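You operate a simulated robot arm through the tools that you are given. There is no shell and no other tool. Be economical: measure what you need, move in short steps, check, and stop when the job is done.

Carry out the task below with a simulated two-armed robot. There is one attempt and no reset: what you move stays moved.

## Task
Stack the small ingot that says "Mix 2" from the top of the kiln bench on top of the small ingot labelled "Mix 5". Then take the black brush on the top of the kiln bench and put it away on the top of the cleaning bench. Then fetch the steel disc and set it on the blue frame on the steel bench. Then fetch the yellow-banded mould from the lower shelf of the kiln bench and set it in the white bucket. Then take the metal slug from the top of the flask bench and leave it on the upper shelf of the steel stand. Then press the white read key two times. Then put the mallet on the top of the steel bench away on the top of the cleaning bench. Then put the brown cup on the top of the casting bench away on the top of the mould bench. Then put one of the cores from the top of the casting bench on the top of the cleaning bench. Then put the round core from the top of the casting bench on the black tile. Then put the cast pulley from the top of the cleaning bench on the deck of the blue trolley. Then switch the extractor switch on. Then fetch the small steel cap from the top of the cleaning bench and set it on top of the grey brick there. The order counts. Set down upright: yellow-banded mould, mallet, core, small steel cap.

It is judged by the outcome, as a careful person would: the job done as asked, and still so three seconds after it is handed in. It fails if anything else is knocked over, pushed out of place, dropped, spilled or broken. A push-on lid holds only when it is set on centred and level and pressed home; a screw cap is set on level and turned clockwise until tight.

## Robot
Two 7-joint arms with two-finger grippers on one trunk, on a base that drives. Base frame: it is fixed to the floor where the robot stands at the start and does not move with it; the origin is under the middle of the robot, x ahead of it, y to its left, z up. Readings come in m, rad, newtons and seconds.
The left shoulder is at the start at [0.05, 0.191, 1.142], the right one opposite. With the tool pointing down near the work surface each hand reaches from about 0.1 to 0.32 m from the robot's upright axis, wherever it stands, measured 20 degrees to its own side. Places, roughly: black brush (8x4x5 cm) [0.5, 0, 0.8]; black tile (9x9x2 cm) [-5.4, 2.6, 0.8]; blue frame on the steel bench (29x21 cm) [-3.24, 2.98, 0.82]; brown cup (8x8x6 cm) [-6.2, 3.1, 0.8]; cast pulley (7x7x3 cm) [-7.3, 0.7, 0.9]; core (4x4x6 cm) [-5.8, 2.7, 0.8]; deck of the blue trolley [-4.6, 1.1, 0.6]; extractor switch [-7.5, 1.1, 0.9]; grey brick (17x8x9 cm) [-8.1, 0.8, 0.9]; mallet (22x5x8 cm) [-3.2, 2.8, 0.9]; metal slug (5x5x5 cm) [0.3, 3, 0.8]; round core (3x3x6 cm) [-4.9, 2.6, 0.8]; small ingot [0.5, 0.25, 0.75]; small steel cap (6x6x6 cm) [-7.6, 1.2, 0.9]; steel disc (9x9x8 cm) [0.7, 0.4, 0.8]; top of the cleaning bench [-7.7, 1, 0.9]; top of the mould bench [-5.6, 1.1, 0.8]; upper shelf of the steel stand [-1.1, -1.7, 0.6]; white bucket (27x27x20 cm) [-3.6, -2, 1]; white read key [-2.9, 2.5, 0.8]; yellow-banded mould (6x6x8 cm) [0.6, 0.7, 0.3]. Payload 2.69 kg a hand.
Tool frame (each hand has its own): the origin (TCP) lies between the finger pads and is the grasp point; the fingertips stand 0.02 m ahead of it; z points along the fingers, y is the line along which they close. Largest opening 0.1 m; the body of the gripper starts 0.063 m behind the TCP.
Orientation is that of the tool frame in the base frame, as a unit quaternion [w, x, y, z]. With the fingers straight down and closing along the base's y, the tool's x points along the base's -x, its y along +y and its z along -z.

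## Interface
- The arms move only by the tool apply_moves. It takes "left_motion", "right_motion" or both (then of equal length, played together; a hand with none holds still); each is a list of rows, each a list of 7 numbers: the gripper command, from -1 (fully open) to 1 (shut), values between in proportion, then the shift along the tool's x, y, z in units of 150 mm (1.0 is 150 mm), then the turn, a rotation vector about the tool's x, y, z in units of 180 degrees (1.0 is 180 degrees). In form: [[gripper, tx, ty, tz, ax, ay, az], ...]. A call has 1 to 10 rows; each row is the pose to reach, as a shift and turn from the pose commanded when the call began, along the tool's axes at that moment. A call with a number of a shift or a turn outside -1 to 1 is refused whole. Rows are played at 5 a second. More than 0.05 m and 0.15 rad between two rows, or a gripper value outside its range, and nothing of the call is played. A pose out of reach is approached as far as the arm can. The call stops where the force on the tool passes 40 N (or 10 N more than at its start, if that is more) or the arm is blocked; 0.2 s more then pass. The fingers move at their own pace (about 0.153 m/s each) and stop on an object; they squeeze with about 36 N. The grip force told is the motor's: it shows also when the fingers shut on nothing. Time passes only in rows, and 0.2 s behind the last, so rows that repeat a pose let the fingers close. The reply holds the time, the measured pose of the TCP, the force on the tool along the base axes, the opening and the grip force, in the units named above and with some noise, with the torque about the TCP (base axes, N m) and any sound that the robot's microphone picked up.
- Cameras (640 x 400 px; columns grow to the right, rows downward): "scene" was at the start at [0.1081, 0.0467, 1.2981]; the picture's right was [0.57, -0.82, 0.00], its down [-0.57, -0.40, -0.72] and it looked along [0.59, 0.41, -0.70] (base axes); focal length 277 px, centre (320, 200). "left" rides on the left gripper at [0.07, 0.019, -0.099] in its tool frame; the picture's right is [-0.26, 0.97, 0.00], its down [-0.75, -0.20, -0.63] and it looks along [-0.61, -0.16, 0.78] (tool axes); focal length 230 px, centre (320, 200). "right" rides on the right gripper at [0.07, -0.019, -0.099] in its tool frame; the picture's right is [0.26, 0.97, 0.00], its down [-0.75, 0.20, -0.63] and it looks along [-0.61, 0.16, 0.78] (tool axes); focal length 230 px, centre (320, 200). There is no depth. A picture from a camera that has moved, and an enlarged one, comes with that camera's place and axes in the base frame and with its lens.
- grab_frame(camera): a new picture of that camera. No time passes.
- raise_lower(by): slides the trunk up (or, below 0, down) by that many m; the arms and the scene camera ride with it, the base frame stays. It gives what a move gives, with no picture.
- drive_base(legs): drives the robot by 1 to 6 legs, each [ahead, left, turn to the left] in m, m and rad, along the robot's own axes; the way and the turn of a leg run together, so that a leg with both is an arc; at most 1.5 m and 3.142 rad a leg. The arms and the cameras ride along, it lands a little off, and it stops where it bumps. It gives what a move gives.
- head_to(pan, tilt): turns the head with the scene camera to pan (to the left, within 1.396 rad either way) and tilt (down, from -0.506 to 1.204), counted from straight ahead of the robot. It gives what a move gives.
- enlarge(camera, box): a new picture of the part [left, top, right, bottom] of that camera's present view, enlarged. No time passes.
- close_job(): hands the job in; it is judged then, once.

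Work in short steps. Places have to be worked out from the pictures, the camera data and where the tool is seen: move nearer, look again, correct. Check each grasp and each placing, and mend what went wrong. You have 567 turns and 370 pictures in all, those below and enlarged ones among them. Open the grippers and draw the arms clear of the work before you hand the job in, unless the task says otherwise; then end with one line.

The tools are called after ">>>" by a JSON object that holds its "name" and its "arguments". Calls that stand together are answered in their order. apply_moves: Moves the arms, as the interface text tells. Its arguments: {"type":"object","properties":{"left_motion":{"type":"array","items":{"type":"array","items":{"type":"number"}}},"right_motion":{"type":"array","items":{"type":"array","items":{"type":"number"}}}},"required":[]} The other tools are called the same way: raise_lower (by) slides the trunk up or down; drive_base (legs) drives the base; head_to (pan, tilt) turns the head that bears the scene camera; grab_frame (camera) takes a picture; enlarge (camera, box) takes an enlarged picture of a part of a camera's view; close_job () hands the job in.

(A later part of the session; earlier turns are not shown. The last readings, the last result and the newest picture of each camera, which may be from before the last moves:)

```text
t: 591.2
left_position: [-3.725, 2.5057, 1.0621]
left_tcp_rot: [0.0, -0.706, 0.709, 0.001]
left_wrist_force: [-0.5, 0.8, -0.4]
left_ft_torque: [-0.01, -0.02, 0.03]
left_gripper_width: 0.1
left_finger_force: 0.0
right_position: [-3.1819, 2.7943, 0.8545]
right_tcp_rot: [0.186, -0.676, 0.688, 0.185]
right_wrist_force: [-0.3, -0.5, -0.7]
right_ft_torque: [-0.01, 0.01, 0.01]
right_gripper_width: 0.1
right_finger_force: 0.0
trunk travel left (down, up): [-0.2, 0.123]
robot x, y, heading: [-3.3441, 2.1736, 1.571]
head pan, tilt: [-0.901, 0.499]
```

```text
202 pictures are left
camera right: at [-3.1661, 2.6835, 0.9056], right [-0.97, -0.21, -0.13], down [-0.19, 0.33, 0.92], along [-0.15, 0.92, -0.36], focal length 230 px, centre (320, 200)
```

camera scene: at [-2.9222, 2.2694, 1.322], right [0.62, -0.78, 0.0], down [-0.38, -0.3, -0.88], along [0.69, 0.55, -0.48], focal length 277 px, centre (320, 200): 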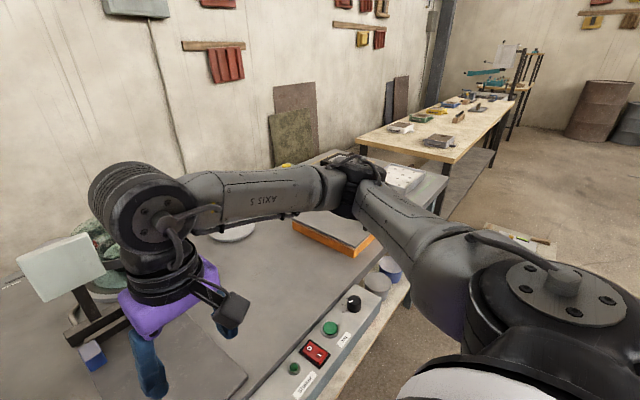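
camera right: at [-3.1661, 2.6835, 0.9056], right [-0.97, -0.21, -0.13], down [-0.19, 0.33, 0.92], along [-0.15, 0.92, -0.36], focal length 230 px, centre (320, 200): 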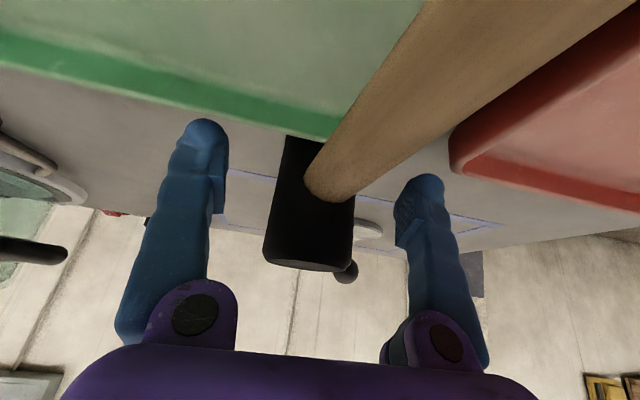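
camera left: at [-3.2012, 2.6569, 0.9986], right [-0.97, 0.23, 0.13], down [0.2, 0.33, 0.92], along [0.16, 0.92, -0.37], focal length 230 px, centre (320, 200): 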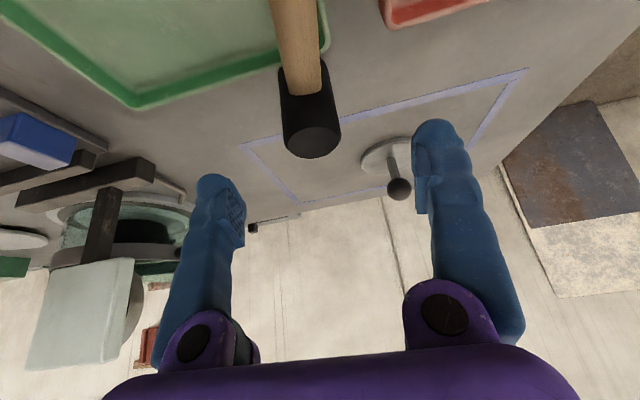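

Now centred at the right depth. Close and lift.

>>> {"name": "apply_moves", "arguments": {"right_motion": [[0, 0, 0.02, 0, 0, 0, 0], [1, 0, 0.02, 0, 0, 0, 0], [1, 0, 0.02, 0, 0, 0, 0], [1, 0, 0.02, 0, 0, 0, 0]]}}

>>> {"name": "apply_moves", "arguments": {"right_motion": [[1, -0.05, 0, -0.087, 0, 0, 0], [1, -0.15, 0, -0.26, 0, 0, 0], [1, -0.25, 0, -0.43, 0, 0, 0], [1, -0.4, 0, -0.69, 0, 0, 0], [1, -0.4, 0, -0.69, 0, 0, 0]]}}

>>> {"name": "grab_frame", "arguments": {"camera": "right"}}

```text
t: 592.2
left_position: [-3.7261, 2.5055, 1.0622]
left_tcp_rot: [0.001, -0.706, 0.708, 0.001]
left_wrist_force: [-0.1, 0.8, -0.3]
left_ft_torque: [0.01, -0.03, 0.02]
left_gripper_width: 0.0999
left_finger_force: 0.1
right_position: [-3.1851, 2.7932, 0.854]
right_tcp_rot: [0.185, -0.677, 0.688, 0.185]
right_wrist_force: [2.9, 0.9, 0.3]
right_ft_torque: [0.0, -0.03, -0.01]
right_gripper_width: 0.0425
right_finger_force: 36.2
trunk travel left (down, up): [-0.2, 0.123]
robot x, y, heading: [-3.3483, 2.1729, 1.578]
head pan, tilt: [-0.901, 0.499]
```

```text
t: 593.4
left_position: [-3.7252, 2.5064, 1.0626]
left_tcp_rot: [-0.001, -0.706, 0.708, 0.0]
left_wrist_force: [-0.9, -1.0, -0.7]
left_ft_torque: [-0.03, -0.01, -0.02]
left_gripper_width: 0.1
left_finger_force: 0.1
right_position: [-3.1853, 2.795, 0.9733]
right_tcp_rot: [0.185, -0.678, 0.687, 0.185]
right_wrist_force: [-0.5, 0.3, -7.1]
right_ft_torque: [0.17, 0.0, -0.01]
right_gripper_width: 0.0423
right_finger_force: 36.1
trunk travel left (down, up): [-0.2, 0.123]
robot x, y, heading: [-3.3425, 2.1719, 1.568]
head pan, tilt: [-0.901, 0.499]
```

```text
201 pictures are left
camera right: at [-3.1677, 2.6859, 1.0237], right [-0.97, -0.21, -0.13], down [-0.19, 0.33, 0.92], along [-0.15, 0.92, -0.36], focal length 230 px, centre (320, 200)
```

right: 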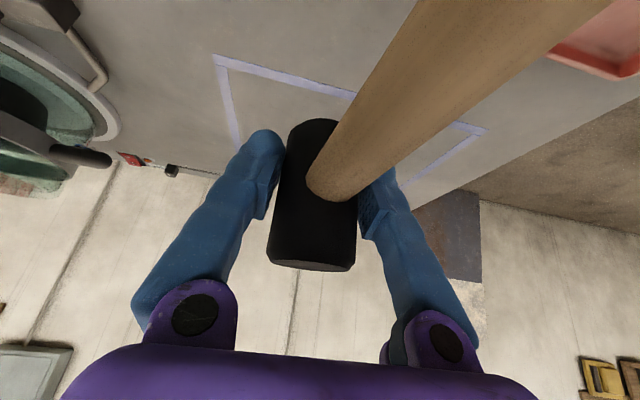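

Firmly held (0.0425). I retract a little, back away from the bench and turn to face −x.

>>> {"name": "apply_moves", "arguments": {"right_motion": [[1, 0.1, 0, -0.15, 0, 0, 0], [1, 0.25, 0, -0.3, 0, 0, 0], [1, 0.3, 0, -0.4, 0, 0, 0]]}}

>>> {"name": "drive_base", "arguments": {"legs": [[-0.3, 0, 0], [0, 0, 1.57]]}}

>>> {"name": "head_to", "arguments": {"pan": 0.0, "tilt": 0.4}}

>>> {"name": "grab_frame", "arguments": {"camera": "scene"}}

```text
t: 594.2
left_position: [-3.7258, 2.5059, 1.0639]
left_tcp_rot: [0.002, -0.706, 0.708, 0.001]
left_wrist_force: [-0.5, 0.4, 0.4]
left_ft_torque: [0.03, 0.0, -0.03]
left_gripper_width: 0.1
left_finger_force: 0.0
right_position: [-3.1838, 2.7252, 1.0048]
right_tcp_rot: [0.185, -0.677, 0.688, 0.185]
right_wrist_force: [1.1, -0.5, -7.3]
right_ft_torque: [0.14, -0.05, 0.02]
right_gripper_width: 0.0429
right_finger_force: 36.2
trunk travel left (down, up): [-0.2, 0.123]
robot x, y, heading: [-3.3472, 2.1736, 1.568]
head pan, tilt: [-0.901, 0.499]
```

```text
t: 600.0
left_position: [-3.6939, 1.5052, 1.0616]
left_tcp_rot: [0.0, 1.0, -0.018, -0.001]
left_wrist_force: [-1.4, -0.1, 0.4]
left_ft_torque: [0.03, 0.0, 0.01]
left_gripper_width: 0.1
left_finger_force: 0.1
right_position: [-3.8937, 2.053, 1.0034]
right_tcp_rot: [-0.004, 0.965, -0.023, -0.262]
right_wrist_force: [-0.1, 0.0, -7.6]
right_ft_torque: [0.04, 0.15, -0.01]
right_gripper_width: 0.0427
right_finger_force: 36.5
trunk travel left (down, up): [-0.2, 0.123]
robot x, y, heading: [-3.3468, 1.8731, 3.106]
head pan, tilt: [-0.901, 0.499]
```

```text
t: 601.2
left_position: [-3.6924, 1.5048, 1.063]
left_tcp_rot: [0.0, 1.0, -0.018, 0.0]
left_wrist_force: [0.4, -0.1, -0.1]
left_ft_torque: [0.02, -0.03, 0.0]
left_gripper_width: 0.1001
left_finger_force: 0.1
right_position: [-3.894, 2.0517, 1.003]
right_tcp_rot: [-0.003, 0.965, -0.023, -0.262]
right_wrist_force: [0.6, -0.4, -6.9]
right_ft_torque: [0.01, 0.17, 0.02]
right_gripper_width: 0.0426
right_finger_force: 35.9
trunk travel left (down, up): [-0.2, 0.123]
robot x, y, heading: [-3.3453, 1.8724, 3.107]
head pan, tilt: [0.0, 0.4]
```

```text
200 pictures are left
camera scene: at [-3.4791, 1.8764, 1.331], right [0.04, 1.0, 0.0], down [0.39, -0.01, -0.92], along [-0.92, 0.03, -0.39], focal length 277 px, centre (320, 200)
```

scene: 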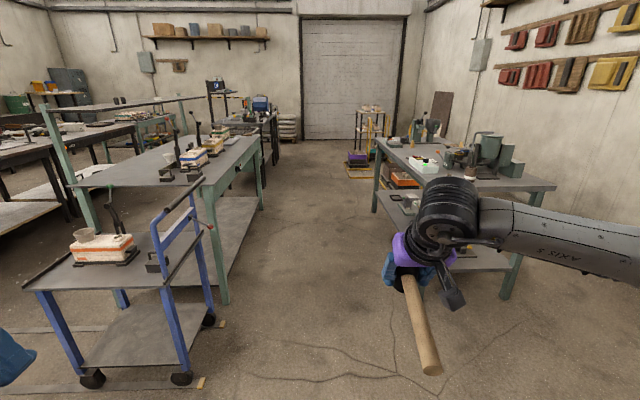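

The aisle between mould bench (y<1.35) and casting bench (y>2.5) is clear. Drive west along y≈1.9.

>>> {"name": "drive_base", "arguments": {"legs": [[0, 0, 0.035], [1.4, 0, 0], [1.4, 0, 0]]}}

>>> {"name": "grab_frame", "arguments": {"camera": "scene"}}

```text
t: 615.2
left_position: [-6.4877, 1.4672, 1.0623]
left_tcp_rot: [0.0, 1.0, 0.004, 0.001]
left_wrist_force: [0.0, 0.0, 0.2]
left_ft_torque: [0.01, 0.02, -0.01]
left_gripper_width: 0.0999
left_finger_force: 0.0
right_position: [-6.7134, 2.0046, 1.0035]
right_tcp_rot: [0.002, 0.965, -0.002, -0.261]
right_wrist_force: [-0.3, -0.1, -8.3]
right_ft_torque: [-0.02, 0.13, -0.02]
right_gripper_width: 0.0422
right_finger_force: 35.8
trunk travel left (down, up): [-0.2, 0.123]
robot x, y, heading: [-6.1615, 1.8479, -3.129]
head pan, tilt: [0.0, 0.4]
```

```text
199 pictures are left
camera scene: at [-6.2916, 1.8481, 1.331], right [-0.01, 1.0, 0.0], down [0.39, 0.0, -0.92], along [-0.92, -0.01, -0.39], focal length 277 px, centre (320, 200)
```

scene: 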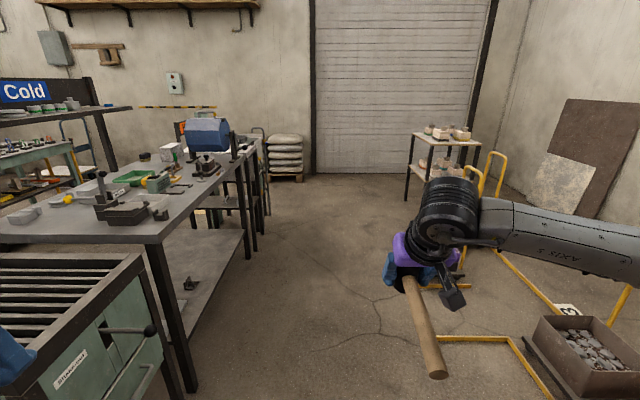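

The cleaning bench's north side (edge y≈1.33) is open. Drive to (−7.3, 1.95) and turn to face −y.

>>> {"name": "drive_base", "arguments": {"legs": [[1.15, -0.1, 0], [0, 0, 1.56]]}}

>>> {"name": "head_to", "arguments": {"pan": -0.25, "tilt": 0.5}}

>>> {"name": "grab_frame", "arguments": {"camera": "scene"}}

```text
t: 624.7
left_position: [-6.9267, 1.5947, 1.0626]
left_tcp_rot: [0.001, 0.721, 0.693, 0.0]
left_wrist_force: [0.6, -0.6, -0.8]
left_ft_torque: [0.01, 0.01, 0.01]
left_gripper_width: 0.1
left_finger_force: 0.1
right_position: [-7.4743, 1.3942, 1.0045]
right_tcp_rot: [0.181, 0.7, 0.665, -0.187]
right_wrist_force: [-0.3, -0.2, -7.4]
right_ft_torque: [-0.17, 0.03, 0.03]
right_gripper_width: 0.0419
right_finger_force: 36.6
trunk travel left (down, up): [-0.2, 0.123]
robot x, y, heading: [-7.2947, 1.9416, -1.608]
head pan, tilt: [0.0, 0.4]
```

```text
t: 625.5
left_position: [-6.926, 1.5953, 1.0632]
left_tcp_rot: [0.001, 0.72, 0.694, 0.0]
left_wrist_force: [0.5, 0.3, 0.1]
left_ft_torque: [0.01, 0.0, -0.02]
left_gripper_width: 0.0999
left_finger_force: 0.0
right_position: [-7.4755, 1.3947, 1.0027]
right_tcp_rot: [0.182, 0.7, 0.664, -0.188]
right_wrist_force: [-1.2, 0.0, -7.4]
right_ft_torque: [-0.23, 0.01, 0.01]
right_gripper_width: 0.0421
right_finger_force: 36.2
trunk travel left (down, up): [-0.2, 0.123]
robot x, y, heading: [-7.2929, 1.9375, -1.61]
head pan, tilt: [-0.25, 0.499]
```

```text
198 pictures are left
camera scene: at [-7.3197, 1.8132, 1.3219], right [-0.96, 0.28, 0.0], down [0.13, 0.46, -0.88], along [-0.25, -0.84, -0.48], focal length 277 px, centre (320, 200)
```

scene: 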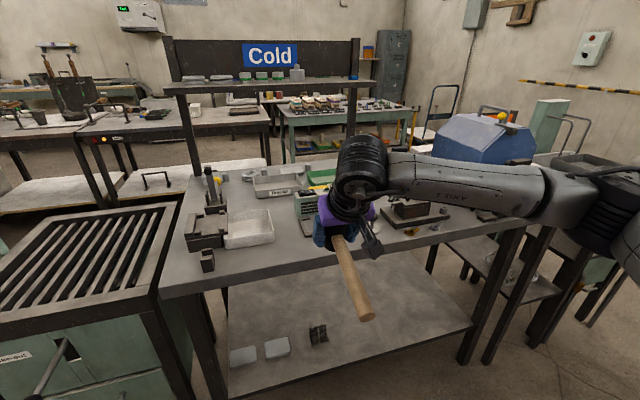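

>>> {"name": "enlarge", "arguments": {"camera": "scene", "box": [160, 120, 540, 320]}}

```text
1.68 times, centred on (350, 220) of scene
camera zoom: at [-7.3197, 1.8132, 1.3219], right [-0.96, 0.28, 0.0], down [0.13, 0.46, -0.88], along [-0.25, -0.84, -0.48], focal length 466 px, centre (270, 166)
```

zoom: 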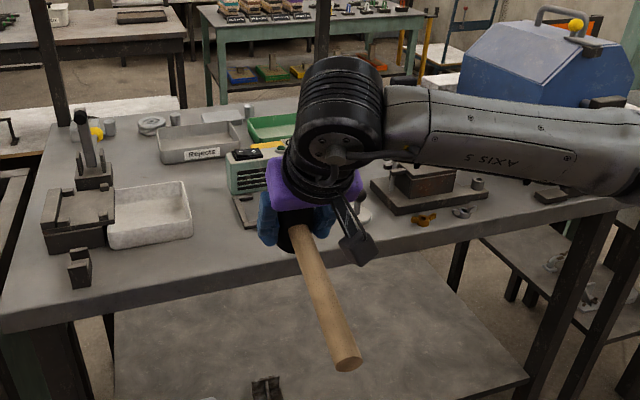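

I move further west along the bench's north side to see its western half.

>>> {"name": "drive_base", "arguments": {"legs": [[0, -0.55, 0.03]]}}

>>> {"name": "head_to", "arguments": {"pan": 0.1, "tilt": 0.55}}

>>> {"name": "grab_frame", "arguments": {"camera": "scene"}}

```text
t: 630.6
left_position: [-7.4391, 1.6194, 1.063]
left_tcp_rot: [0.0, 0.704, 0.711, -0.001]
left_wrist_force: [0.0, 0.8, 0.0]
left_ft_torque: [0.01, -0.01, 0.02]
left_gripper_width: 0.1002
left_finger_force: 0.1
right_position: [-7.9774, 1.3926, 1.0035]
right_tcp_rot: [0.186, 0.683, 0.682, -0.183]
right_wrist_force: [-0.2, 0.0, -8.1]
right_ft_torque: [-0.16, 0.01, 0.02]
right_gripper_width: 0.0419
right_finger_force: 35.3
trunk travel left (down, up): [-0.2, 0.123]
robot x, y, heading: [-7.8228, 1.9482, -1.557]
head pan, tilt: [-0.25, 0.499]
```

```text
t: 631.5
left_position: [-7.4386, 1.6188, 1.0633]
left_tcp_rot: [0.001, 0.704, 0.711, -0.001]
left_wrist_force: [0.9, -0.7, 0.6]
left_ft_torque: [-0.01, -0.02, 0.03]
left_gripper_width: 0.0999
left_finger_force: 0.1
right_position: [-7.9769, 1.3925, 1.003]
right_tcp_rot: [0.186, 0.683, 0.682, -0.183]
right_wrist_force: [0.8, -0.3, -8.6]
right_ft_torque: [-0.15, 0.01, -0.02]
right_gripper_width: 0.0418
right_finger_force: 36.1
trunk travel left (down, up): [-0.2, 0.123]
robot x, y, heading: [-7.8201, 1.9464, -1.562]
head pan, tilt: [0.099, 0.55]
```

```text
196 pictures are left
camera scene: at [-7.8106, 1.8175, 1.3173], right [-0.99, -0.11, 0.0], down [-0.06, 0.52, -0.85], along [0.09, -0.85, -0.52], focal length 277 px, centre (320, 200)
```

scene: 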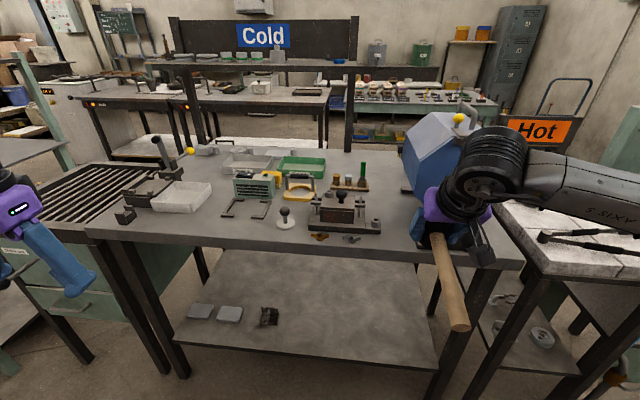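

>>> {"name": "enlarge", "arguments": {"camera": "scene", "box": [100, 120, 420, 270]}}

```text
2.00 times, centred on (260, 195) of scene
camera zoom: at [-7.8106, 1.8175, 1.3173], right [-0.99, -0.11, 0.0], down [-0.06, 0.52, -0.85], along [0.09, -0.85, -0.52], focal length 554 px, centre (440, 210)
```

zoom: 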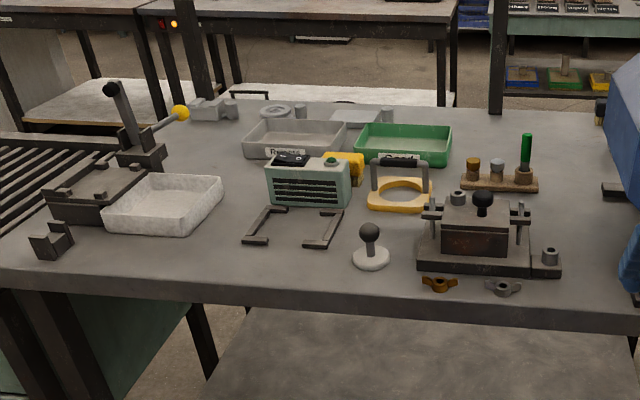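

Let me view the west end of the bench with the hand camera.

>>> {"name": "grab_frame", "arguments": {"camera": "right"}}

```text
194 pictures are left
camera right: at [-7.9965, 1.5025, 1.0541], right [0.97, 0.22, -0.13], down [0.2, -0.33, 0.92], along [0.16, -0.92, -0.36], focal length 230 px, centre (320, 200)
```

right: 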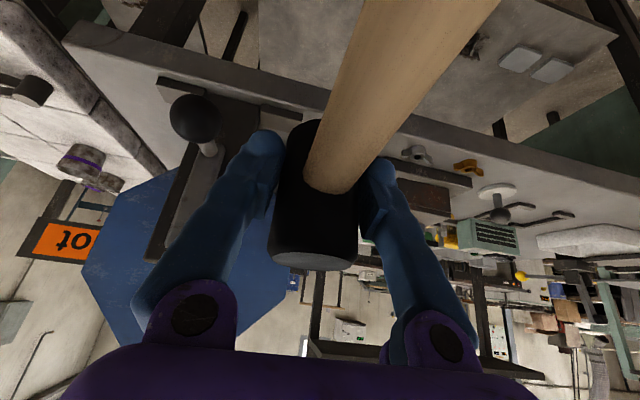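

There is an 8 cm deep free strip along the north edge (y 1.205…1.289, x −7.6…−7.24) in front of the brackets. I'll lay the mallet there with the handle along x: drive back east, then yaw the hand 90°.

>>> {"name": "drive_base", "arguments": {"legs": [[0, 0.42, -0.009]]}}

>>> {"name": "apply_moves", "arguments": {"right_motion": [[1, 0, 0, 0, -0.0225, 0, -0.039], [1, 0, 0, 0, -0.045, 0, -0.078], [1, 0, 0, 0, -0.0675, 0, -0.117], [1, 0, 0, 0, -0.09, 0, -0.156], [1, 0, 0, 0, -0.1125, 0, -0.195], [1, 0, 0, 0, -0.135, 0, -0.234], [1, 0, 0, 0, -0.1575, 0, -0.273], [1, 0, 0, 0, -0.18, 0, -0.312], [1, 0, 0, 0, -0.2025, 0, -0.351], [1, 0, 0, 0, -0.225, 0, -0.39]]}}

>>> {"name": "grab_frame", "arguments": {"camera": "scene"}}

```text
t: 635.7
left_position: [-7.0201, 1.615, 1.0632]
left_tcp_rot: [0.001, 0.709, 0.705, 0.0]
left_wrist_force: [0.2, 0.0, 1.4]
left_ft_torque: [-0.02, -0.02, -0.02]
left_gripper_width: 0.0999
left_finger_force: 0.2
right_position: [-7.5615, 1.3967, 1.0037]
right_tcp_rot: [0.185, 0.688, 0.677, -0.185]
right_wrist_force: [1.0, 0.2, -7.3]
right_ft_torque: [-0.17, 0.03, 0.03]
right_gripper_width: 0.042
right_finger_force: 36.0
trunk travel left (down, up): [-0.2, 0.123]
robot x, y, heading: [-7.3975, 1.9507, -1.571]
head pan, tilt: [0.099, 0.55]
```

```text
t: 637.9
left_position: [-7.0183, 1.6161, 1.062]
left_tcp_rot: [0.001, 0.709, 0.705, -0.001]
left_wrist_force: [0.5, -0.1, -0.2]
left_ft_torque: [-0.04, 0.04, -0.01]
left_gripper_width: 0.0998
left_finger_force: 0.1
right_position: [-7.5206, 1.5116, 0.9914]
right_tcp_rot: [0.241, 0.19, 0.947, -0.098]
right_wrist_force: [-0.5, -1.7, -4.4]
right_ft_torque: [0.05, -0.08, 0.02]
right_gripper_width: 0.0419
right_finger_force: 35.5
right hand out of reach, approached as far as the arm can: row 7, 8, 9, 10
trunk travel left (down, up): [-0.2, 0.123]
robot x, y, heading: [-7.3956, 1.9468, -1.574]
head pan, tilt: [0.099, 0.55]
```

```text
193 pictures are left
camera scene: at [-7.3872, 1.8211, 1.3174], right [-1.0, -0.1, 0.0], down [-0.05, 0.52, -0.85], along [0.08, -0.85, -0.52], focal length 277 px, centre (320, 200)
```

scene: 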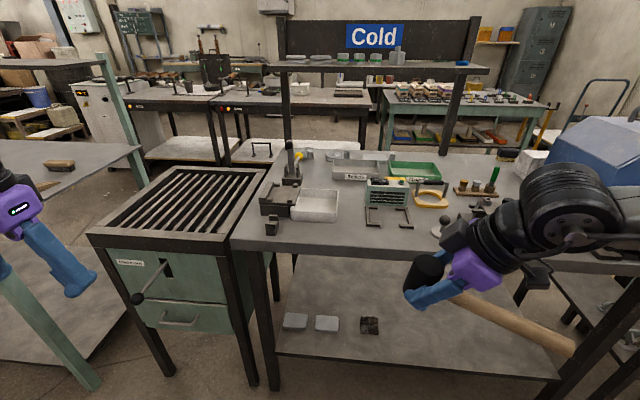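

The yaw stopped at ~57° by reach. I move the hand 10 cm forward and continue the yaw.

>>> {"name": "apply_moves", "arguments": {"right_motion": [[1, -0.1, -0.2, 0, 0, 0, 0], [1, -0.2, -0.41, 0, 0, 0, 0], [1, -0.307, -0.625, 0.011, 0, 0, 0], [1, -0.307, -0.625, 0.011, -0.023, -0.0044, -0.04], [1, -0.307, -0.625, 0.011, -0.046, -0.0088, -0.08], [1, -0.307, -0.625, 0.011, -0.069, -0.0131, -0.12], [1, -0.307, -0.625, 0.011, -0.092, -0.0175, -0.161], [1, -0.307, -0.625, 0.011, -0.092, -0.0175, -0.161]]}}

>>> {"name": "grab_frame", "arguments": {"camera": "scene"}}

```text
t: 639.7
left_position: [-7.0183, 1.6146, 1.0615]
left_tcp_rot: [0.0, 0.709, 0.705, -0.002]
left_wrist_force: [0.9, -0.2, 0.1]
left_ft_torque: [-0.01, 0.01, -0.02]
left_gripper_width: 0.1001
left_finger_force: 0.0
right_position: [-7.4419, 1.5559, 0.9092]
right_tcp_rot: [0.257, -0.037, 0.962, -0.086]
right_wrist_force: [1.2, -1.3, -6.9]
right_ft_torque: [0.02, -0.1, 0.02]
right_gripper_width: 0.0419
right_finger_force: 35.9
right hand out of reach, approached as far as the arm can: row 1, 2, 3, 4, 5, 6, 7, 8
trunk travel left (down, up): [-0.2, 0.123]
robot x, y, heading: [-7.3958, 1.949, -1.574]
head pan, tilt: [0.099, 0.55]
```

```text
192 pictures are left
camera scene: at [-7.3859, 1.8195, 1.3173], right [-1.0, -0.1, 0.0], down [-0.05, 0.52, -0.85], along [0.08, -0.85, -0.52], focal length 277 px, centre (320, 200)
```

scene: 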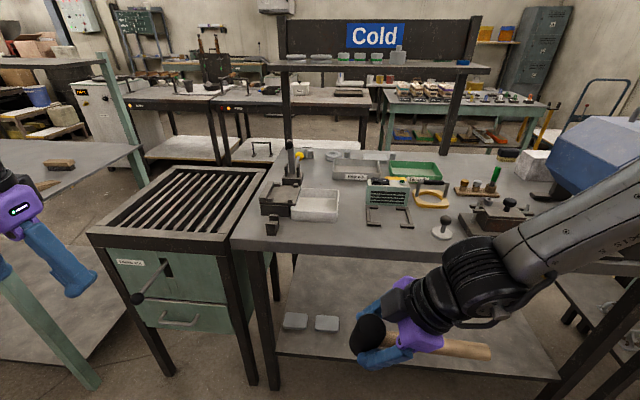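

The arm accepts this yaw closer in. I level the roll and raise the hand ~9 cm here.

>>> {"name": "apply_moves", "arguments": {"right_motion": [[1, -0.07, -0.03, -0.13, -0.012, 0, 0.009], [1, -0.15, -0.055, -0.26, -0.024, 0, 0.018], [1, -0.22, -0.08, -0.39, -0.036, 0, 0.028], [1, -0.293, -0.11, -0.512, -0.047, 0, 0.037], [1, -0.293, -0.11, -0.512, -0.047, 0, 0.037]]}}

>>> {"name": "grab_frame", "arguments": {"camera": "scene"}}

```text
t: 640.9
left_position: [-7.0196, 1.6141, 1.063]
left_tcp_rot: [0.0, 0.708, 0.706, -0.001]
left_wrist_force: [-0.7, -0.6, -0.1]
left_ft_torque: [0.03, -0.01, -0.01]
left_gripper_width: 0.1001
left_finger_force: 0.2
right_position: [-7.4412, 1.5687, 0.9151]
right_tcp_rot: [0.258, -0.027, 0.963, -0.075]
right_wrist_force: [0.2, 0.2, -8.0]
right_ft_torque: [-0.02, -0.15, 0.0]
right_gripper_width: 0.042
right_finger_force: 36.0
right hand out of reach, approached as far as the arm can: row 1, 2, 3, 4, 5
trunk travel left (down, up): [-0.2, 0.123]
robot x, y, heading: [-7.3992, 1.9489, -1.573]
head pan, tilt: [0.099, 0.55]
```

```text
191 pictures are left
camera scene: at [-7.3884, 1.8195, 1.3174], right [-1.0, -0.1, 0.0], down [-0.05, 0.52, -0.85], along [0.08, -0.85, -0.52], focal length 277 px, centre (320, 200)
```

scene: 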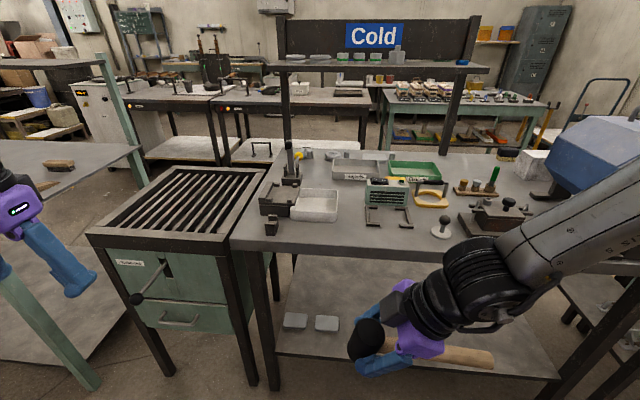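

This yaw direction is limited. Instead I'll orient the robot: facing +x north of the bench, the normal hand pose gives the wanted layout. First restore the hand to its normal forward pose.

>>> {"name": "apply_moves", "arguments": {"right_motion": [[1, 0.026, -0.06, -0.04, 0.02, 0.0034, 0.0418], [1, 0.052, -0.12, -0.08, 0.04, 0.0069, 0.0836], [1, 0.078, -0.18, -0.12, 0.06, 0.0103, 0.1254], [1, 0.104, -0.24, -0.16, 0.08, 0.0138, 0.1672], [1, 0.13, -0.3, -0.2, 0.1, 0.0172, 0.209], [1, 0.156, -0.36, -0.24, 0.12, 0.0206, 0.2508], [1, 0.182, -0.42, -0.28, 0.14, 0.0241, 0.2926], [1, 0.208, -0.48, -0.32, 0.16, 0.0275, 0.3344], [1, 0.234, -0.54, -0.36, 0.18, 0.031, 0.3762], [1, 0.26, -0.6, -0.38, 0.2, 0.0344, 0.418]]}}

```text
t: 643.1
left_position: [-7.0195, 1.6147, 1.0622]
left_tcp_rot: [0.001, 0.709, 0.705, -0.001]
left_wrist_force: [0.1, 0.3, -0.3]
left_ft_torque: [0.01, 0.02, 0.0]
left_gripper_width: 0.1002
left_finger_force: 0.0
right_position: [-7.4925, 1.483, 0.9629]
right_tcp_rot: [0.197, 0.636, 0.725, -0.178]
right_wrist_force: [-1.0, 1.2, -8.0]
right_ft_torque: [-0.1, -0.02, 0.0]
right_gripper_width: 0.0421
right_finger_force: 36.0
trunk travel left (down, up): [-0.2, 0.123]
robot x, y, heading: [-7.3945, 1.9471, -1.576]
head pan, tilt: [0.099, 0.55]
```

>>> {"name": "apply_moves", "arguments": {"right_motion": [[1, -0.15, 0, -0.07, 0.01, 0.0013, 0.02], [1, -0.3, 0, -0.14, 0.02, 0.0026, 0.041], [1, -0.43, 0, -0.21, 0.02, 0.0026, 0.041], [1, -0.43, 0, -0.21, 0.02, 0.0026, 0.041]]}}

>>> {"name": "grab_frame", "arguments": {"camera": "right"}}

```text
t: 644.1
left_position: [-7.0192, 1.6144, 1.0625]
left_tcp_rot: [0.001, 0.709, 0.705, -0.001]
left_wrist_force: [-0.2, 0.4, -0.2]
left_ft_torque: [-0.01, 0.03, -0.01]
left_gripper_width: 0.0999
left_finger_force: 0.1
right_position: [-7.4864, 1.444, 1.0225]
right_tcp_rot: [0.186, 0.687, 0.678, -0.185]
right_wrist_force: [0.3, 0.0, -6.8]
right_ft_torque: [-0.12, 0.05, -0.02]
right_gripper_width: 0.0421
right_finger_force: 35.7
trunk travel left (down, up): [-0.2, 0.123]
robot x, y, heading: [-7.3958, 1.9547, -1.578]
head pan, tilt: [0.099, 0.55]
```

```text
190 pictures are left
camera right: at [-7.5039, 1.554, 1.0737], right [0.97, 0.21, -0.13], down [0.19, -0.33, 0.92], along [0.15, -0.92, -0.36], focal length 230 px, centre (320, 200)
```

right: 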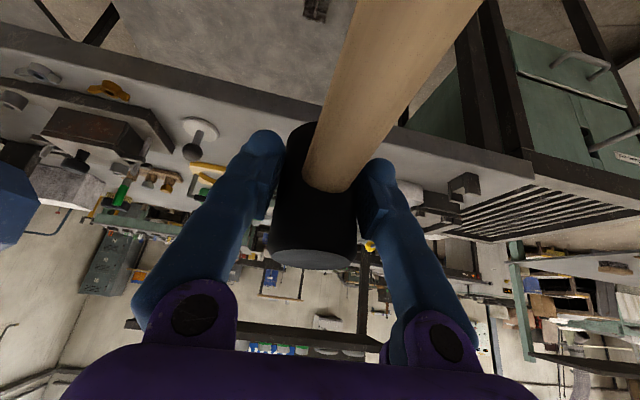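

Grip intact. Now raise the trunk 0.1, turn to heading 0, and back up to x≈−7.8.

>>> {"name": "raise_lower", "arguments": {"by": 0.1}}

>>> {"name": "drive_base", "arguments": {"legs": [[0, 0, 1.578], [-0.42, 0, 0]]}}

>>> {"name": "apply_moves", "arguments": {"right_motion": [[1, 0, -0.3, 0, 0, 0, 0], [1, 0, -0.6, 0, 0, 0, 0], [1, 0, -0.9, 0, 0, 0, 0], [1, 0, -0.9, 0, 0, 0, 0]]}}

>>> {"name": "head_to", "arguments": {"pan": -0.7, "tilt": 0.7}}

>>> {"name": "grab_frame", "arguments": {"camera": "scene"}}

```text
t: 645.5
left_position: [-7.0204, 1.6151, 1.1619]
left_tcp_rot: [0.001, 0.709, 0.705, -0.001]
left_wrist_force: [0.1, 0.8, -0.6]
left_ft_torque: [0.01, 0.02, 0.01]
left_gripper_width: 0.1001
left_finger_force: 0.1
right_position: [-7.4854, 1.4437, 1.1229]
right_tcp_rot: [0.185, 0.686, 0.678, -0.185]
right_wrist_force: [0.2, 0.4, -7.8]
right_ft_torque: [-0.14, 0.01, 0.01]
right_gripper_width: 0.042
right_finger_force: 36.2
trunk travel left (down, up): [-0.3, 0.023]
robot x, y, heading: [-7.398, 1.9495, -1.569]
head pan, tilt: [0.099, 0.55]
```

```text
t: 651.9
left_position: [-7.4865, 2.3272, 1.1625]
left_tcp_rot: [0.001, -0.002, 1.0, 0.001]
left_wrist_force: [0.5, -0.6, 0.6]
left_ft_torque: [-0.05, 0.0, 0.01]
left_gripper_width: 0.1003
left_finger_force: 0.1
right_position: [-7.3114, 1.8623, 1.1231]
right_tcp_rot: [0.263, 0.002, 0.965, 0.0]
right_wrist_force: [-0.7, 0.3, -8.0]
right_ft_torque: [0.01, -0.1, 0.01]
right_gripper_width: 0.0419
right_finger_force: 35.9
trunk travel left (down, up): [-0.3, 0.023]
robot x, y, heading: [-7.8192, 1.9488, 0.01]
head pan, tilt: [0.099, 0.55]
```

```text
t: 652.9
left_position: [-7.4868, 2.3285, 1.162]
left_tcp_rot: [0.001, -0.001, 1.0, 0.0]
left_wrist_force: [-0.2, 0.2, -0.7]
left_ft_torque: [-0.04, 0.02, 0.03]
left_gripper_width: 0.1001
left_finger_force: 0.0
right_position: [-7.3082, 1.7294, 1.1235]
right_tcp_rot: [0.262, 0.0, 0.965, 0.002]
right_wrist_force: [0.3, -0.5, -6.2]
right_ft_torque: [-0.05, -0.16, -0.02]
right_gripper_width: 0.0421
right_finger_force: 36.2
trunk travel left (down, up): [-0.3, 0.023]
robot x, y, heading: [-7.8154, 1.945, 0.006]
head pan, tilt: [0.099, 0.55]
```

```text
t: 654.0
left_position: [-7.4871, 2.3275, 1.1633]
left_tcp_rot: [0.001, -0.001, 1.0, 0.001]
left_wrist_force: [-0.2, 0.3, -1.2]
left_ft_torque: [0.01, 0.0, 0.0]
left_gripper_width: 0.1
left_finger_force: 0.0
right_position: [-7.3086, 1.7282, 1.1228]
right_tcp_rot: [0.262, 0.001, 0.965, 0.002]
right_wrist_force: [-0.1, 0.4, -6.8]
right_ft_torque: [-0.05, -0.1, 0.02]
right_gripper_width: 0.0416
right_finger_force: 35.9
trunk travel left (down, up): [-0.3, 0.023]
robot x, y, heading: [-7.8178, 1.9439, 0.003]
head pan, tilt: [-0.7, 0.7]
```

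```text
189 pictures are left
camera scene: at [-7.7103, 1.8925, 1.4042], right [-0.64, -0.77, 0.0], down [-0.5, 0.41, -0.76], along [0.59, -0.49, -0.64], focal length 277 px, centre (320, 200)
```

scene: 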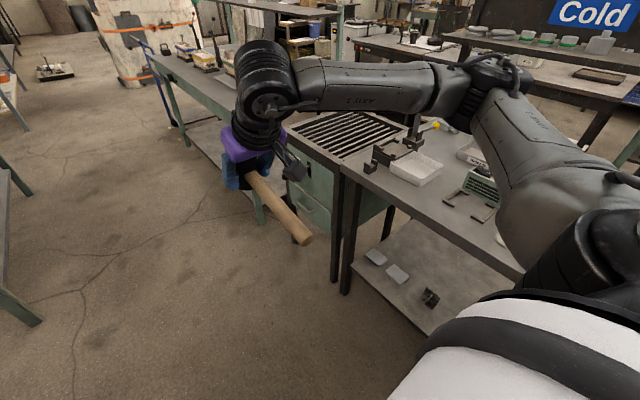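

>>> {"name": "apply_moves", "arguments": {"right_motion": [[1, 0.07, -0.3, -0.04, 0, 0, 0], [1, 0.14, -0.6, -0.08, 0, 0, 0], [1, 0.21, -0.9, -0.12, 0, 0, 0], [1, 0.21, -0.9, -0.12, 0, 0, 0]]}}

>>> {"name": "grab_frame", "arguments": {"camera": "scene"}}

```text
t: 655.0
left_position: [-7.4852, 2.3277, 1.1623]
left_tcp_rot: [0.0, -0.001, 1.0, 0.0]
left_wrist_force: [1.3, 0.7, 0.2]
left_ft_torque: [-0.01, 0.01, 0.0]
left_gripper_width: 0.0999
left_finger_force: 0.0
right_position: [-7.3443, 1.5953, 1.1218]
right_tcp_rot: [0.263, 0.0, 0.965, 0.002]
right_wrist_force: [-0.4, -0.4, -7.8]
right_ft_torque: [-0.04, -0.15, -0.02]
right_gripper_width: 0.042
right_finger_force: 36.0
trunk travel left (down, up): [-0.3, 0.023]
robot x, y, heading: [-7.8151, 1.9527, 0.005]
head pan, tilt: [-0.7, 0.7]
```

```text
188 pictures are left
camera scene: at [-7.7096, 1.8932, 1.4042], right [-0.64, -0.77, 0.0], down [-0.5, 0.41, -0.76], along [0.59, -0.49, -0.64], focal length 277 px, centre (320, 200)
```

scene: 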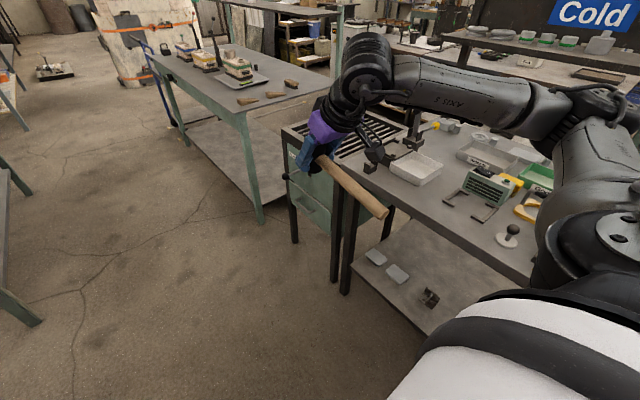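

>>> {"name": "apply_moves", "arguments": {"right_motion": [[1, 0, -0.2, 0, 0, 0, 0], [1, 0, -0.4, 0, 0, 0, 0], [1, 0, -0.4, 0, 0, 0, 0]]}}

>>> {"name": "drive_base", "arguments": {"legs": [[-0.055, -0.28, 0]]}}

>>> {"name": "grab_frame", "arguments": {"camera": "scene"}}

>>> {"name": "grab_frame", "arguments": {"camera": "right"}}

```text
t: 655.8
left_position: [-7.4871, 2.3284, 1.1628]
left_tcp_rot: [0.001, -0.002, 1.0, -0.001]
left_wrist_force: [-1.0, 0.0, 0.2]
left_ft_torque: [-0.01, 0.0, -0.01]
left_gripper_width: 0.1001
left_finger_force: 0.2
right_position: [-7.346, 1.5341, 1.1226]
right_tcp_rot: [0.262, 0.001, 0.965, 0.002]
right_wrist_force: [-0.3, 0.8, -7.7]
right_ft_torque: [0.0, -0.11, -0.04]
right_gripper_width: 0.0421
right_finger_force: 36.2
trunk travel left (down, up): [-0.3, 0.023]
robot x, y, heading: [-7.8166, 1.9491, 0.005]
head pan, tilt: [-0.7, 0.7]
```

```text
t: 658.9
left_position: [-7.5374, 2.0406, 1.163]
left_tcp_rot: [0.001, 0.0, 1.0, 0.001]
left_wrist_force: [0.5, 0.2, 0.3]
left_ft_torque: [0.0, -0.01, 0.02]
left_gripper_width: 0.1002
left_finger_force: 0.1
right_position: [-7.4004, 1.2464, 1.1221]
right_tcp_rot: [0.262, 0.004, 0.965, 0.001]
right_wrist_force: [0.3, 0.3, -7.5]
right_ft_torque: [0.01, -0.12, -0.04]
right_gripper_width: 0.0419
right_finger_force: 36.1
trunk travel left (down, up): [-0.3, 0.023]
robot x, y, heading: [-7.8648, 1.657, 0.006]
head pan, tilt: [-0.7, 0.7]
```

```text
187 pictures are left
camera scene: at [-7.7643, 1.606, 1.4042], right [-0.64, -0.77, 0.0], down [-0.49, 0.41, -0.76], along [0.59, -0.49, -0.64], focal length 277 px, centre (320, 200)
```

scene: 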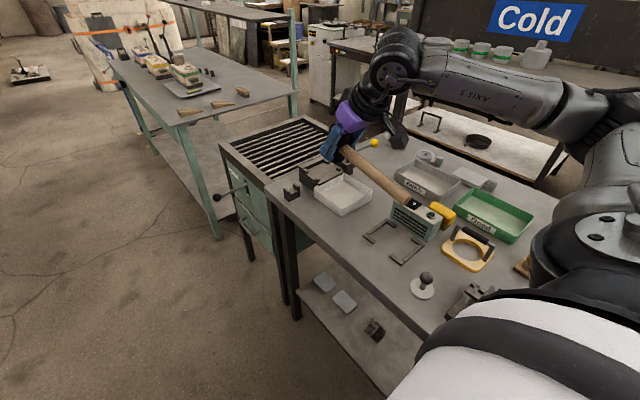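

```text
186 pictures are left
camera right: at [-7.5117, 1.2276, 1.1726], right [-0.22, 0.97, -0.13], down [0.33, 0.19, 0.92], along [0.92, 0.16, -0.36], focal length 230 px, centre (320, 200)
```

right: 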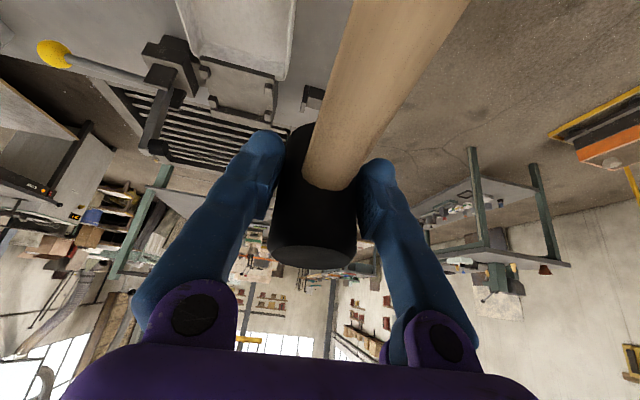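

Layout confirmed. I rotate ~8° so the handle lies parallel to the edge, then lower.

>>> {"name": "apply_moves", "arguments": {"right_motion": [[1, 0, -0.02, 0, -0.011, 0, -0.019], [1, 0, -0.02, 0, -0.0222, 0, -0.0385], [1, 0.15, -0.02, 0.26, -0.0222, 0, -0.0385], [1, 0.3, -0.02, 0.52, -0.0222, 0, -0.0385], [1, 0.46, -0.02, 0.8, -0.0222, 0, -0.0385], [1, 0.46, -0.02, 0.8, -0.0222, 0, -0.0385]]}}

>>> {"name": "grab_frame", "arguments": {"camera": "scene"}}

```text
t: 660.3
left_position: [-7.5388, 2.0403, 1.1626]
left_tcp_rot: [0.001, 0.0, 1.0, 0.001]
left_wrist_force: [0.5, 0.6, -0.4]
left_ft_torque: [-0.03, 0.0, 0.04]
left_gripper_width: 0.1001
left_finger_force: 0.0
right_position: [-7.4019, 1.2432, 0.9841]
right_tcp_rot: [0.261, -0.063, 0.963, 0.018]
right_wrist_force: [-0.3, -0.4, -8.2]
right_ft_torque: [0.05, -0.13, -0.03]
right_gripper_width: 0.0419
right_finger_force: 35.9
trunk travel left (down, up): [-0.3, 0.023]
robot x, y, heading: [-7.8687, 1.6612, 0.001]
head pan, tilt: [-0.7, 0.7]
```

```text
185 pictures are left
camera scene: at [-7.7645, 1.6066, 1.4043], right [-0.64, -0.77, 0.0], down [-0.49, 0.41, -0.76], along [0.59, -0.49, -0.64], focal length 277 px, centre (320, 200)
```

scene: 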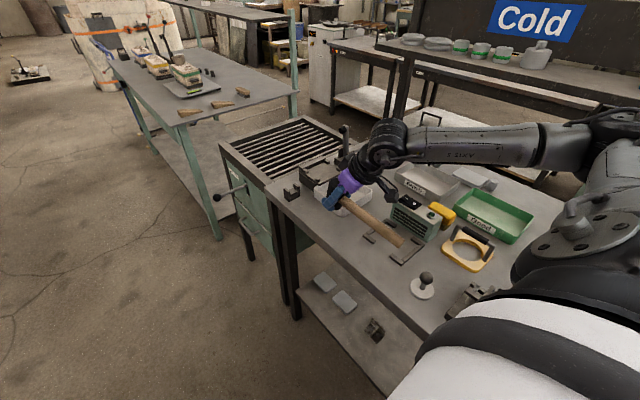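

Handle is parallel now. Lower on to ~1 cm above, then creep.

>>> {"name": "apply_moves", "arguments": {"right_motion": [[1, 0.12, 0, 0.21, 0, 0, 0], [1, 0.24, 0, 0.41, 0, 0, 0], [1, 0.26, 0, 0.45, 0, 0, 0], [1, 0.26, 0, 0.45, 0, 0, 0]]}}

>>> {"name": "enlarge", "arguments": {"camera": "scene", "box": [260, 120, 460, 320]}}

```text
t: 661.3
left_position: [-7.5384, 2.0406, 1.1628]
left_tcp_rot: [0.001, -0.001, 1.0, 0.0]
left_wrist_force: [0.3, -0.4, -0.6]
left_ft_torque: [-0.04, -0.02, 0.0]
left_gripper_width: 0.1001
left_finger_force: 0.1
right_position: [-7.3987, 1.2471, 0.9059]
right_tcp_rot: [0.26, -0.063, 0.963, 0.018]
right_wrist_force: [0.0, 0.0, -8.9]
right_ft_torque: [0.02, -0.15, 0.03]
right_gripper_width: 0.0421
right_finger_force: 36.1
trunk travel left (down, up): [-0.3, 0.023]
robot x, y, heading: [-7.8724, 1.6609, 0.001]
head pan, tilt: [-0.7, 0.7]
```

```text
2.00 times, centred on (360, 220) of scene
camera zoom: at [-7.7642, 1.6061, 1.4042], right [-0.64, -0.77, 0.0], down [-0.49, 0.41, -0.76], along [0.59, -0.49, -0.64], focal length 554 px, centre (240, 160)
```

zoom: 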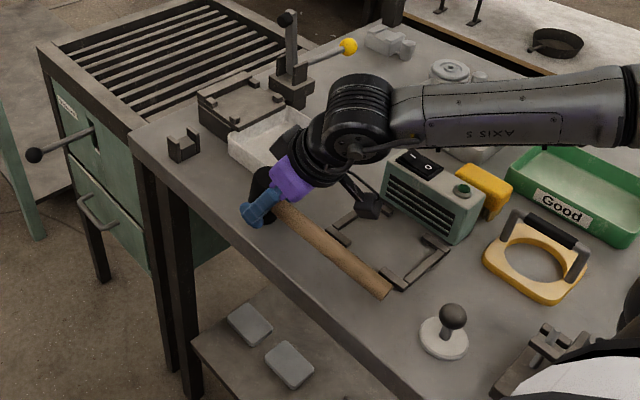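

>>> {"name": "apply_moves", "arguments": {"right_motion": [[1, 0.007, 0, 0.012, 0, 0, 0], [1, 0.013, 0, 0.023, 0, 0, 0], [1, 0.02, 0, 0.035, 0, 0, 0], [1, 0.027, 0, 0.046, 0, 0, 0], [1, 0.027, 0, 0.046, 0, 0, 0]]}}

```text
t: 662.5
left_position: [-7.5378, 2.0418, 1.1623]
left_tcp_rot: [0.0, 0.001, 1.0, 0.0]
left_wrist_force: [0.8, -0.9, -0.2]
left_ft_torque: [0.0, 0.02, -0.01]
left_gripper_width: 0.1
left_finger_force: 0.0
right_position: [-7.3995, 1.2456, 0.9]
right_tcp_rot: [0.264, -0.064, 0.962, 0.019]
right_wrist_force: [0.3, -0.3, 5.6]
right_ft_torque: [-0.03, -0.06, 0.02]
right_gripper_width: 0.042
right_finger_force: 35.9
trunk travel left (down, up): [-0.3, 0.023]
robot x, y, heading: [-7.873, 1.6595, 0.002]
head pan, tilt: [-0.7, 0.7]
```

Contact. Open a little and withdraw upward along the tool axis.

>>> {"name": "apply_moves", "arguments": {"right_motion": [[0.5, 0, 0, 0, 0, 0, 0], [0, 0, 0, 0, 0, 0, 0], [-0.3, 0, 0, 0, 0, 0, 0], [-0.3, -0.04, 0, -0.15, 0, 0, 0], [-0.3, -0.12, 0, -0.4, 0, 0, 0], [-0.3, -0.2, 0, -0.65, 0, 0, 0], [-0.3, -0.3, 0, -0.9, 0, 0, 0]]}}

>>> {"name": "enlarge", "arguments": {"camera": "scene", "box": [260, 120, 460, 320]}}

```text
t: 664.1
left_position: [-7.5402, 2.0413, 1.1631]
left_tcp_rot: [0.001, 0.0, 1.0, 0.0]
left_wrist_force: [-0.2, 0.0, -1.6]
left_ft_torque: [-0.03, -0.02, 0.0]
left_gripper_width: 0.1
left_finger_force: 0.1
right_position: [-7.4274, 1.2379, 1.0393]
right_tcp_rot: [0.263, -0.064, 0.963, 0.017]
right_wrist_force: [0.1, -0.3, 0.1]
right_ft_torque: [-0.01, -0.02, -0.03]
right_gripper_width: 0.065
right_finger_force: 0.1
trunk travel left (down, up): [-0.3, 0.023]
robot x, y, heading: [-7.8693, 1.6635, 0.002]
head pan, tilt: [-0.7, 0.7]
```

```text
2.00 times, centred on (360, 220) of scene
camera zoom: at [-7.7653, 1.6071, 1.4043], right [-0.64, -0.77, 0.0], down [-0.49, 0.41, -0.77], along [0.59, -0.49, -0.64], focal length 554 px, centre (240, 160)
```

zoom: 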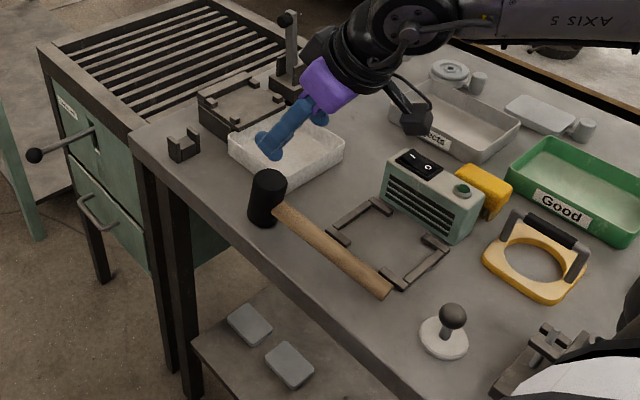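

The mallet stands upright on the cleaning bench. Next the brown cup: I move off and drive east to view the casting bench.

>>> {"name": "apply_moves", "arguments": {"right_motion": [[-0.3, 0, 0.2, -0.2, 0, 0, 0], [-0.3, 0, 0.4, -0.3, 0, 0, 0], [-0.3, 0.1, 0.7, -0.3, 0, 0, 0], [-0.3, 0.1, 0.95, -0.3, 0.011, 0, 0.019], [-0.3, 0.1, 0.95, -0.3, 0.0222, 0, 0.0385]]}}

>>> {"name": "drive_base", "arguments": {"legs": [[0, 0.25, 0], [1.1, 0, 0], [0, 0, 1.57]]}}

>>> {"name": "raise_lower", "arguments": {"by": -0.1}}

>>> {"name": "head_to", "arguments": {"pan": -0.1, "tilt": 0.45}}

>>> {"name": "grab_frame", "arguments": {"camera": "scene"}}

```text
t: 665.3
left_position: [-7.5387, 2.0409, 1.164]
left_tcp_rot: [0.001, 0.002, 1.0, 0.0]
left_wrist_force: [-0.8, 0.7, -0.7]
left_ft_torque: [-0.02, -0.01, 0.03]
left_gripper_width: 0.1
left_finger_force: 0.0
right_position: [-7.4801, 1.3734, 1.0678]
right_tcp_rot: [0.262, 0.004, 0.965, 0.001]
right_wrist_force: [-0.3, 0.2, 0.2]
right_ft_torque: [-0.01, 0.0, 0.01]
right_gripper_width: 0.0651
right_finger_force: 0.0
right hand out of reach, approached as far as the arm can: row 4, 5
trunk travel left (down, up): [-0.3, 0.023]
robot x, y, heading: [-7.8725, 1.6609, 0.004]
head pan, tilt: [-0.7, 0.7]
```

```text
t: 677.2
left_position: [-7.1469, 2.2345, 1.1628]
left_tcp_rot: [0.001, -0.698, 0.716, 0.001]
left_wrist_force: [-0.2, 0.5, -0.4]
left_ft_torque: [0.03, -0.01, 0.01]
left_gripper_width: 0.0999
left_finger_force: 0.1
right_position: [-6.4769, 2.2772, 1.0671]
right_tcp_rot: [0.185, -0.672, 0.693, 0.183]
right_wrist_force: [0.3, 0.1, 0.5]
right_ft_torque: [0.04, 0.0, 0.01]
right_gripper_width: 0.0648
right_finger_force: 0.0
trunk travel left (down, up): [-0.3, 0.023]
robot x, y, heading: [-6.7762, 1.8919, 1.549]
head pan, tilt: [-0.7, 0.7]
```

```text
t: 678.5
left_position: [-7.1453, 2.234, 1.0628]
left_tcp_rot: [0.0, -0.698, 0.716, 0.001]
left_wrist_force: [0.0, 0.2, -0.8]
left_ft_torque: [0.03, 0.02, -0.04]
left_gripper_width: 0.1001
left_finger_force: 0.1
right_position: [-6.4772, 2.2783, 0.9669]
right_tcp_rot: [0.186, -0.671, 0.693, 0.184]
right_wrist_force: [-1.0, 0.4, -0.1]
right_ft_torque: [0.02, 0.0, 0.0]
right_gripper_width: 0.065
right_finger_force: 0.1
trunk travel left (down, up): [-0.2, 0.123]
robot x, y, heading: [-6.7753, 1.8899, 1.549]
head pan, tilt: [-0.7, 0.7]
```

```text
t: 679.5
left_position: [-7.1459, 2.2346, 1.0626]
left_tcp_rot: [0.0, -0.698, 0.716, 0.001]
left_wrist_force: [0.8, 0.4, 0.6]
left_ft_torque: [-0.01, 0.0, -0.01]
left_gripper_width: 0.1002
left_finger_force: 0.2
right_position: [-6.4763, 2.2777, 0.9675]
right_tcp_rot: [0.187, -0.672, 0.693, 0.183]
right_wrist_force: [0.5, -0.4, -0.6]
right_ft_torque: [0.03, 0.01, -0.01]
right_gripper_width: 0.0653
right_finger_force: 0.1
trunk travel left (down, up): [-0.2, 0.123]
robot x, y, heading: [-6.7753, 1.8884, 1.545]
head pan, tilt: [-0.099, 0.45]
```

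```text
182 pictures are left
camera scene: at [-6.7613, 2.0241, 1.3264], right [0.99, -0.12, 0.0], down [-0.05, -0.43, -0.9], along [0.11, 0.89, -0.44], focal length 277 px, centre (320, 200)
```

scene: 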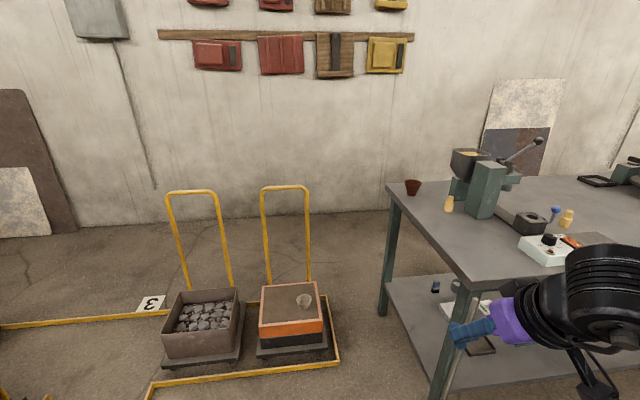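

The cup stands at (−6.185, 3.14) near the bench's north-west corner; carts block the west side, but the north side (wall y≈4.4) is free. I go round by the east end. First face +x and drive east.

>>> {"name": "drive_base", "arguments": {"legs": [[0, 0, -1.545], [1.3, 0, 0], [1.3, 0, 0]]}}

>>> {"name": "head_to", "arguments": {"pan": 1.2, "tilt": 0.35}}

>>> {"name": "grab_frame", "arguments": {"camera": "scene"}}

```text
t: 696.2
left_position: [-3.798, 2.2875, 1.0627]
left_tcp_rot: [0.001, -0.014, 1.0, 0.001]
left_wrist_force: [0.4, 0.2, 0.1]
left_ft_torque: [-0.01, 0.03, -0.02]
left_gripper_width: 0.1003
left_finger_force: 0.1
right_position: [-3.721, 1.6218, 0.9671]
right_tcp_rot: [0.261, -0.009, 0.965, 0.005]
right_wrist_force: [-0.9, 0.3, 0.1]
right_ft_torque: [0.01, 0.04, 0.01]
right_gripper_width: 0.0648
right_finger_force: 0.1
trunk travel left (down, up): [-0.2, 0.123]
robot x, y, heading: [-4.1223, 1.897, 0.024]
head pan, tilt: [-0.099, 0.45]
```

```text
t: 697.6
left_position: [-3.7983, 2.2874, 1.0624]
left_tcp_rot: [0.001, -0.014, 1.0, 0.0]
left_wrist_force: [0.3, -0.1, -0.4]
left_ft_torque: [0.04, 0.01, 0.02]
left_gripper_width: 0.0999
left_finger_force: 0.0
right_position: [-3.7201, 1.6206, 0.9682]
right_tcp_rot: [0.262, -0.01, 0.965, 0.004]
right_wrist_force: [0.5, -0.5, 0.6]
right_ft_torque: [0.03, 0.0, 0.01]
right_gripper_width: 0.0651
right_finger_force: 0.0
trunk travel left (down, up): [-0.2, 0.123]
robot x, y, heading: [-4.1172, 1.897, 0.03]
head pan, tilt: [1.201, 0.351]
```

```text
181 pictures are left
camera scene: at [-4.0478, 1.9872, 1.3357], right [0.94, -0.33, 0.0], down [-0.12, -0.32, -0.94], along [0.31, 0.88, -0.34], focal length 277 px, centre (320, 200)
```

scene: 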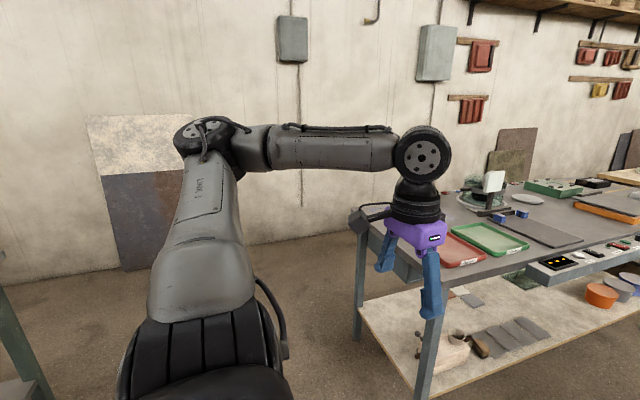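

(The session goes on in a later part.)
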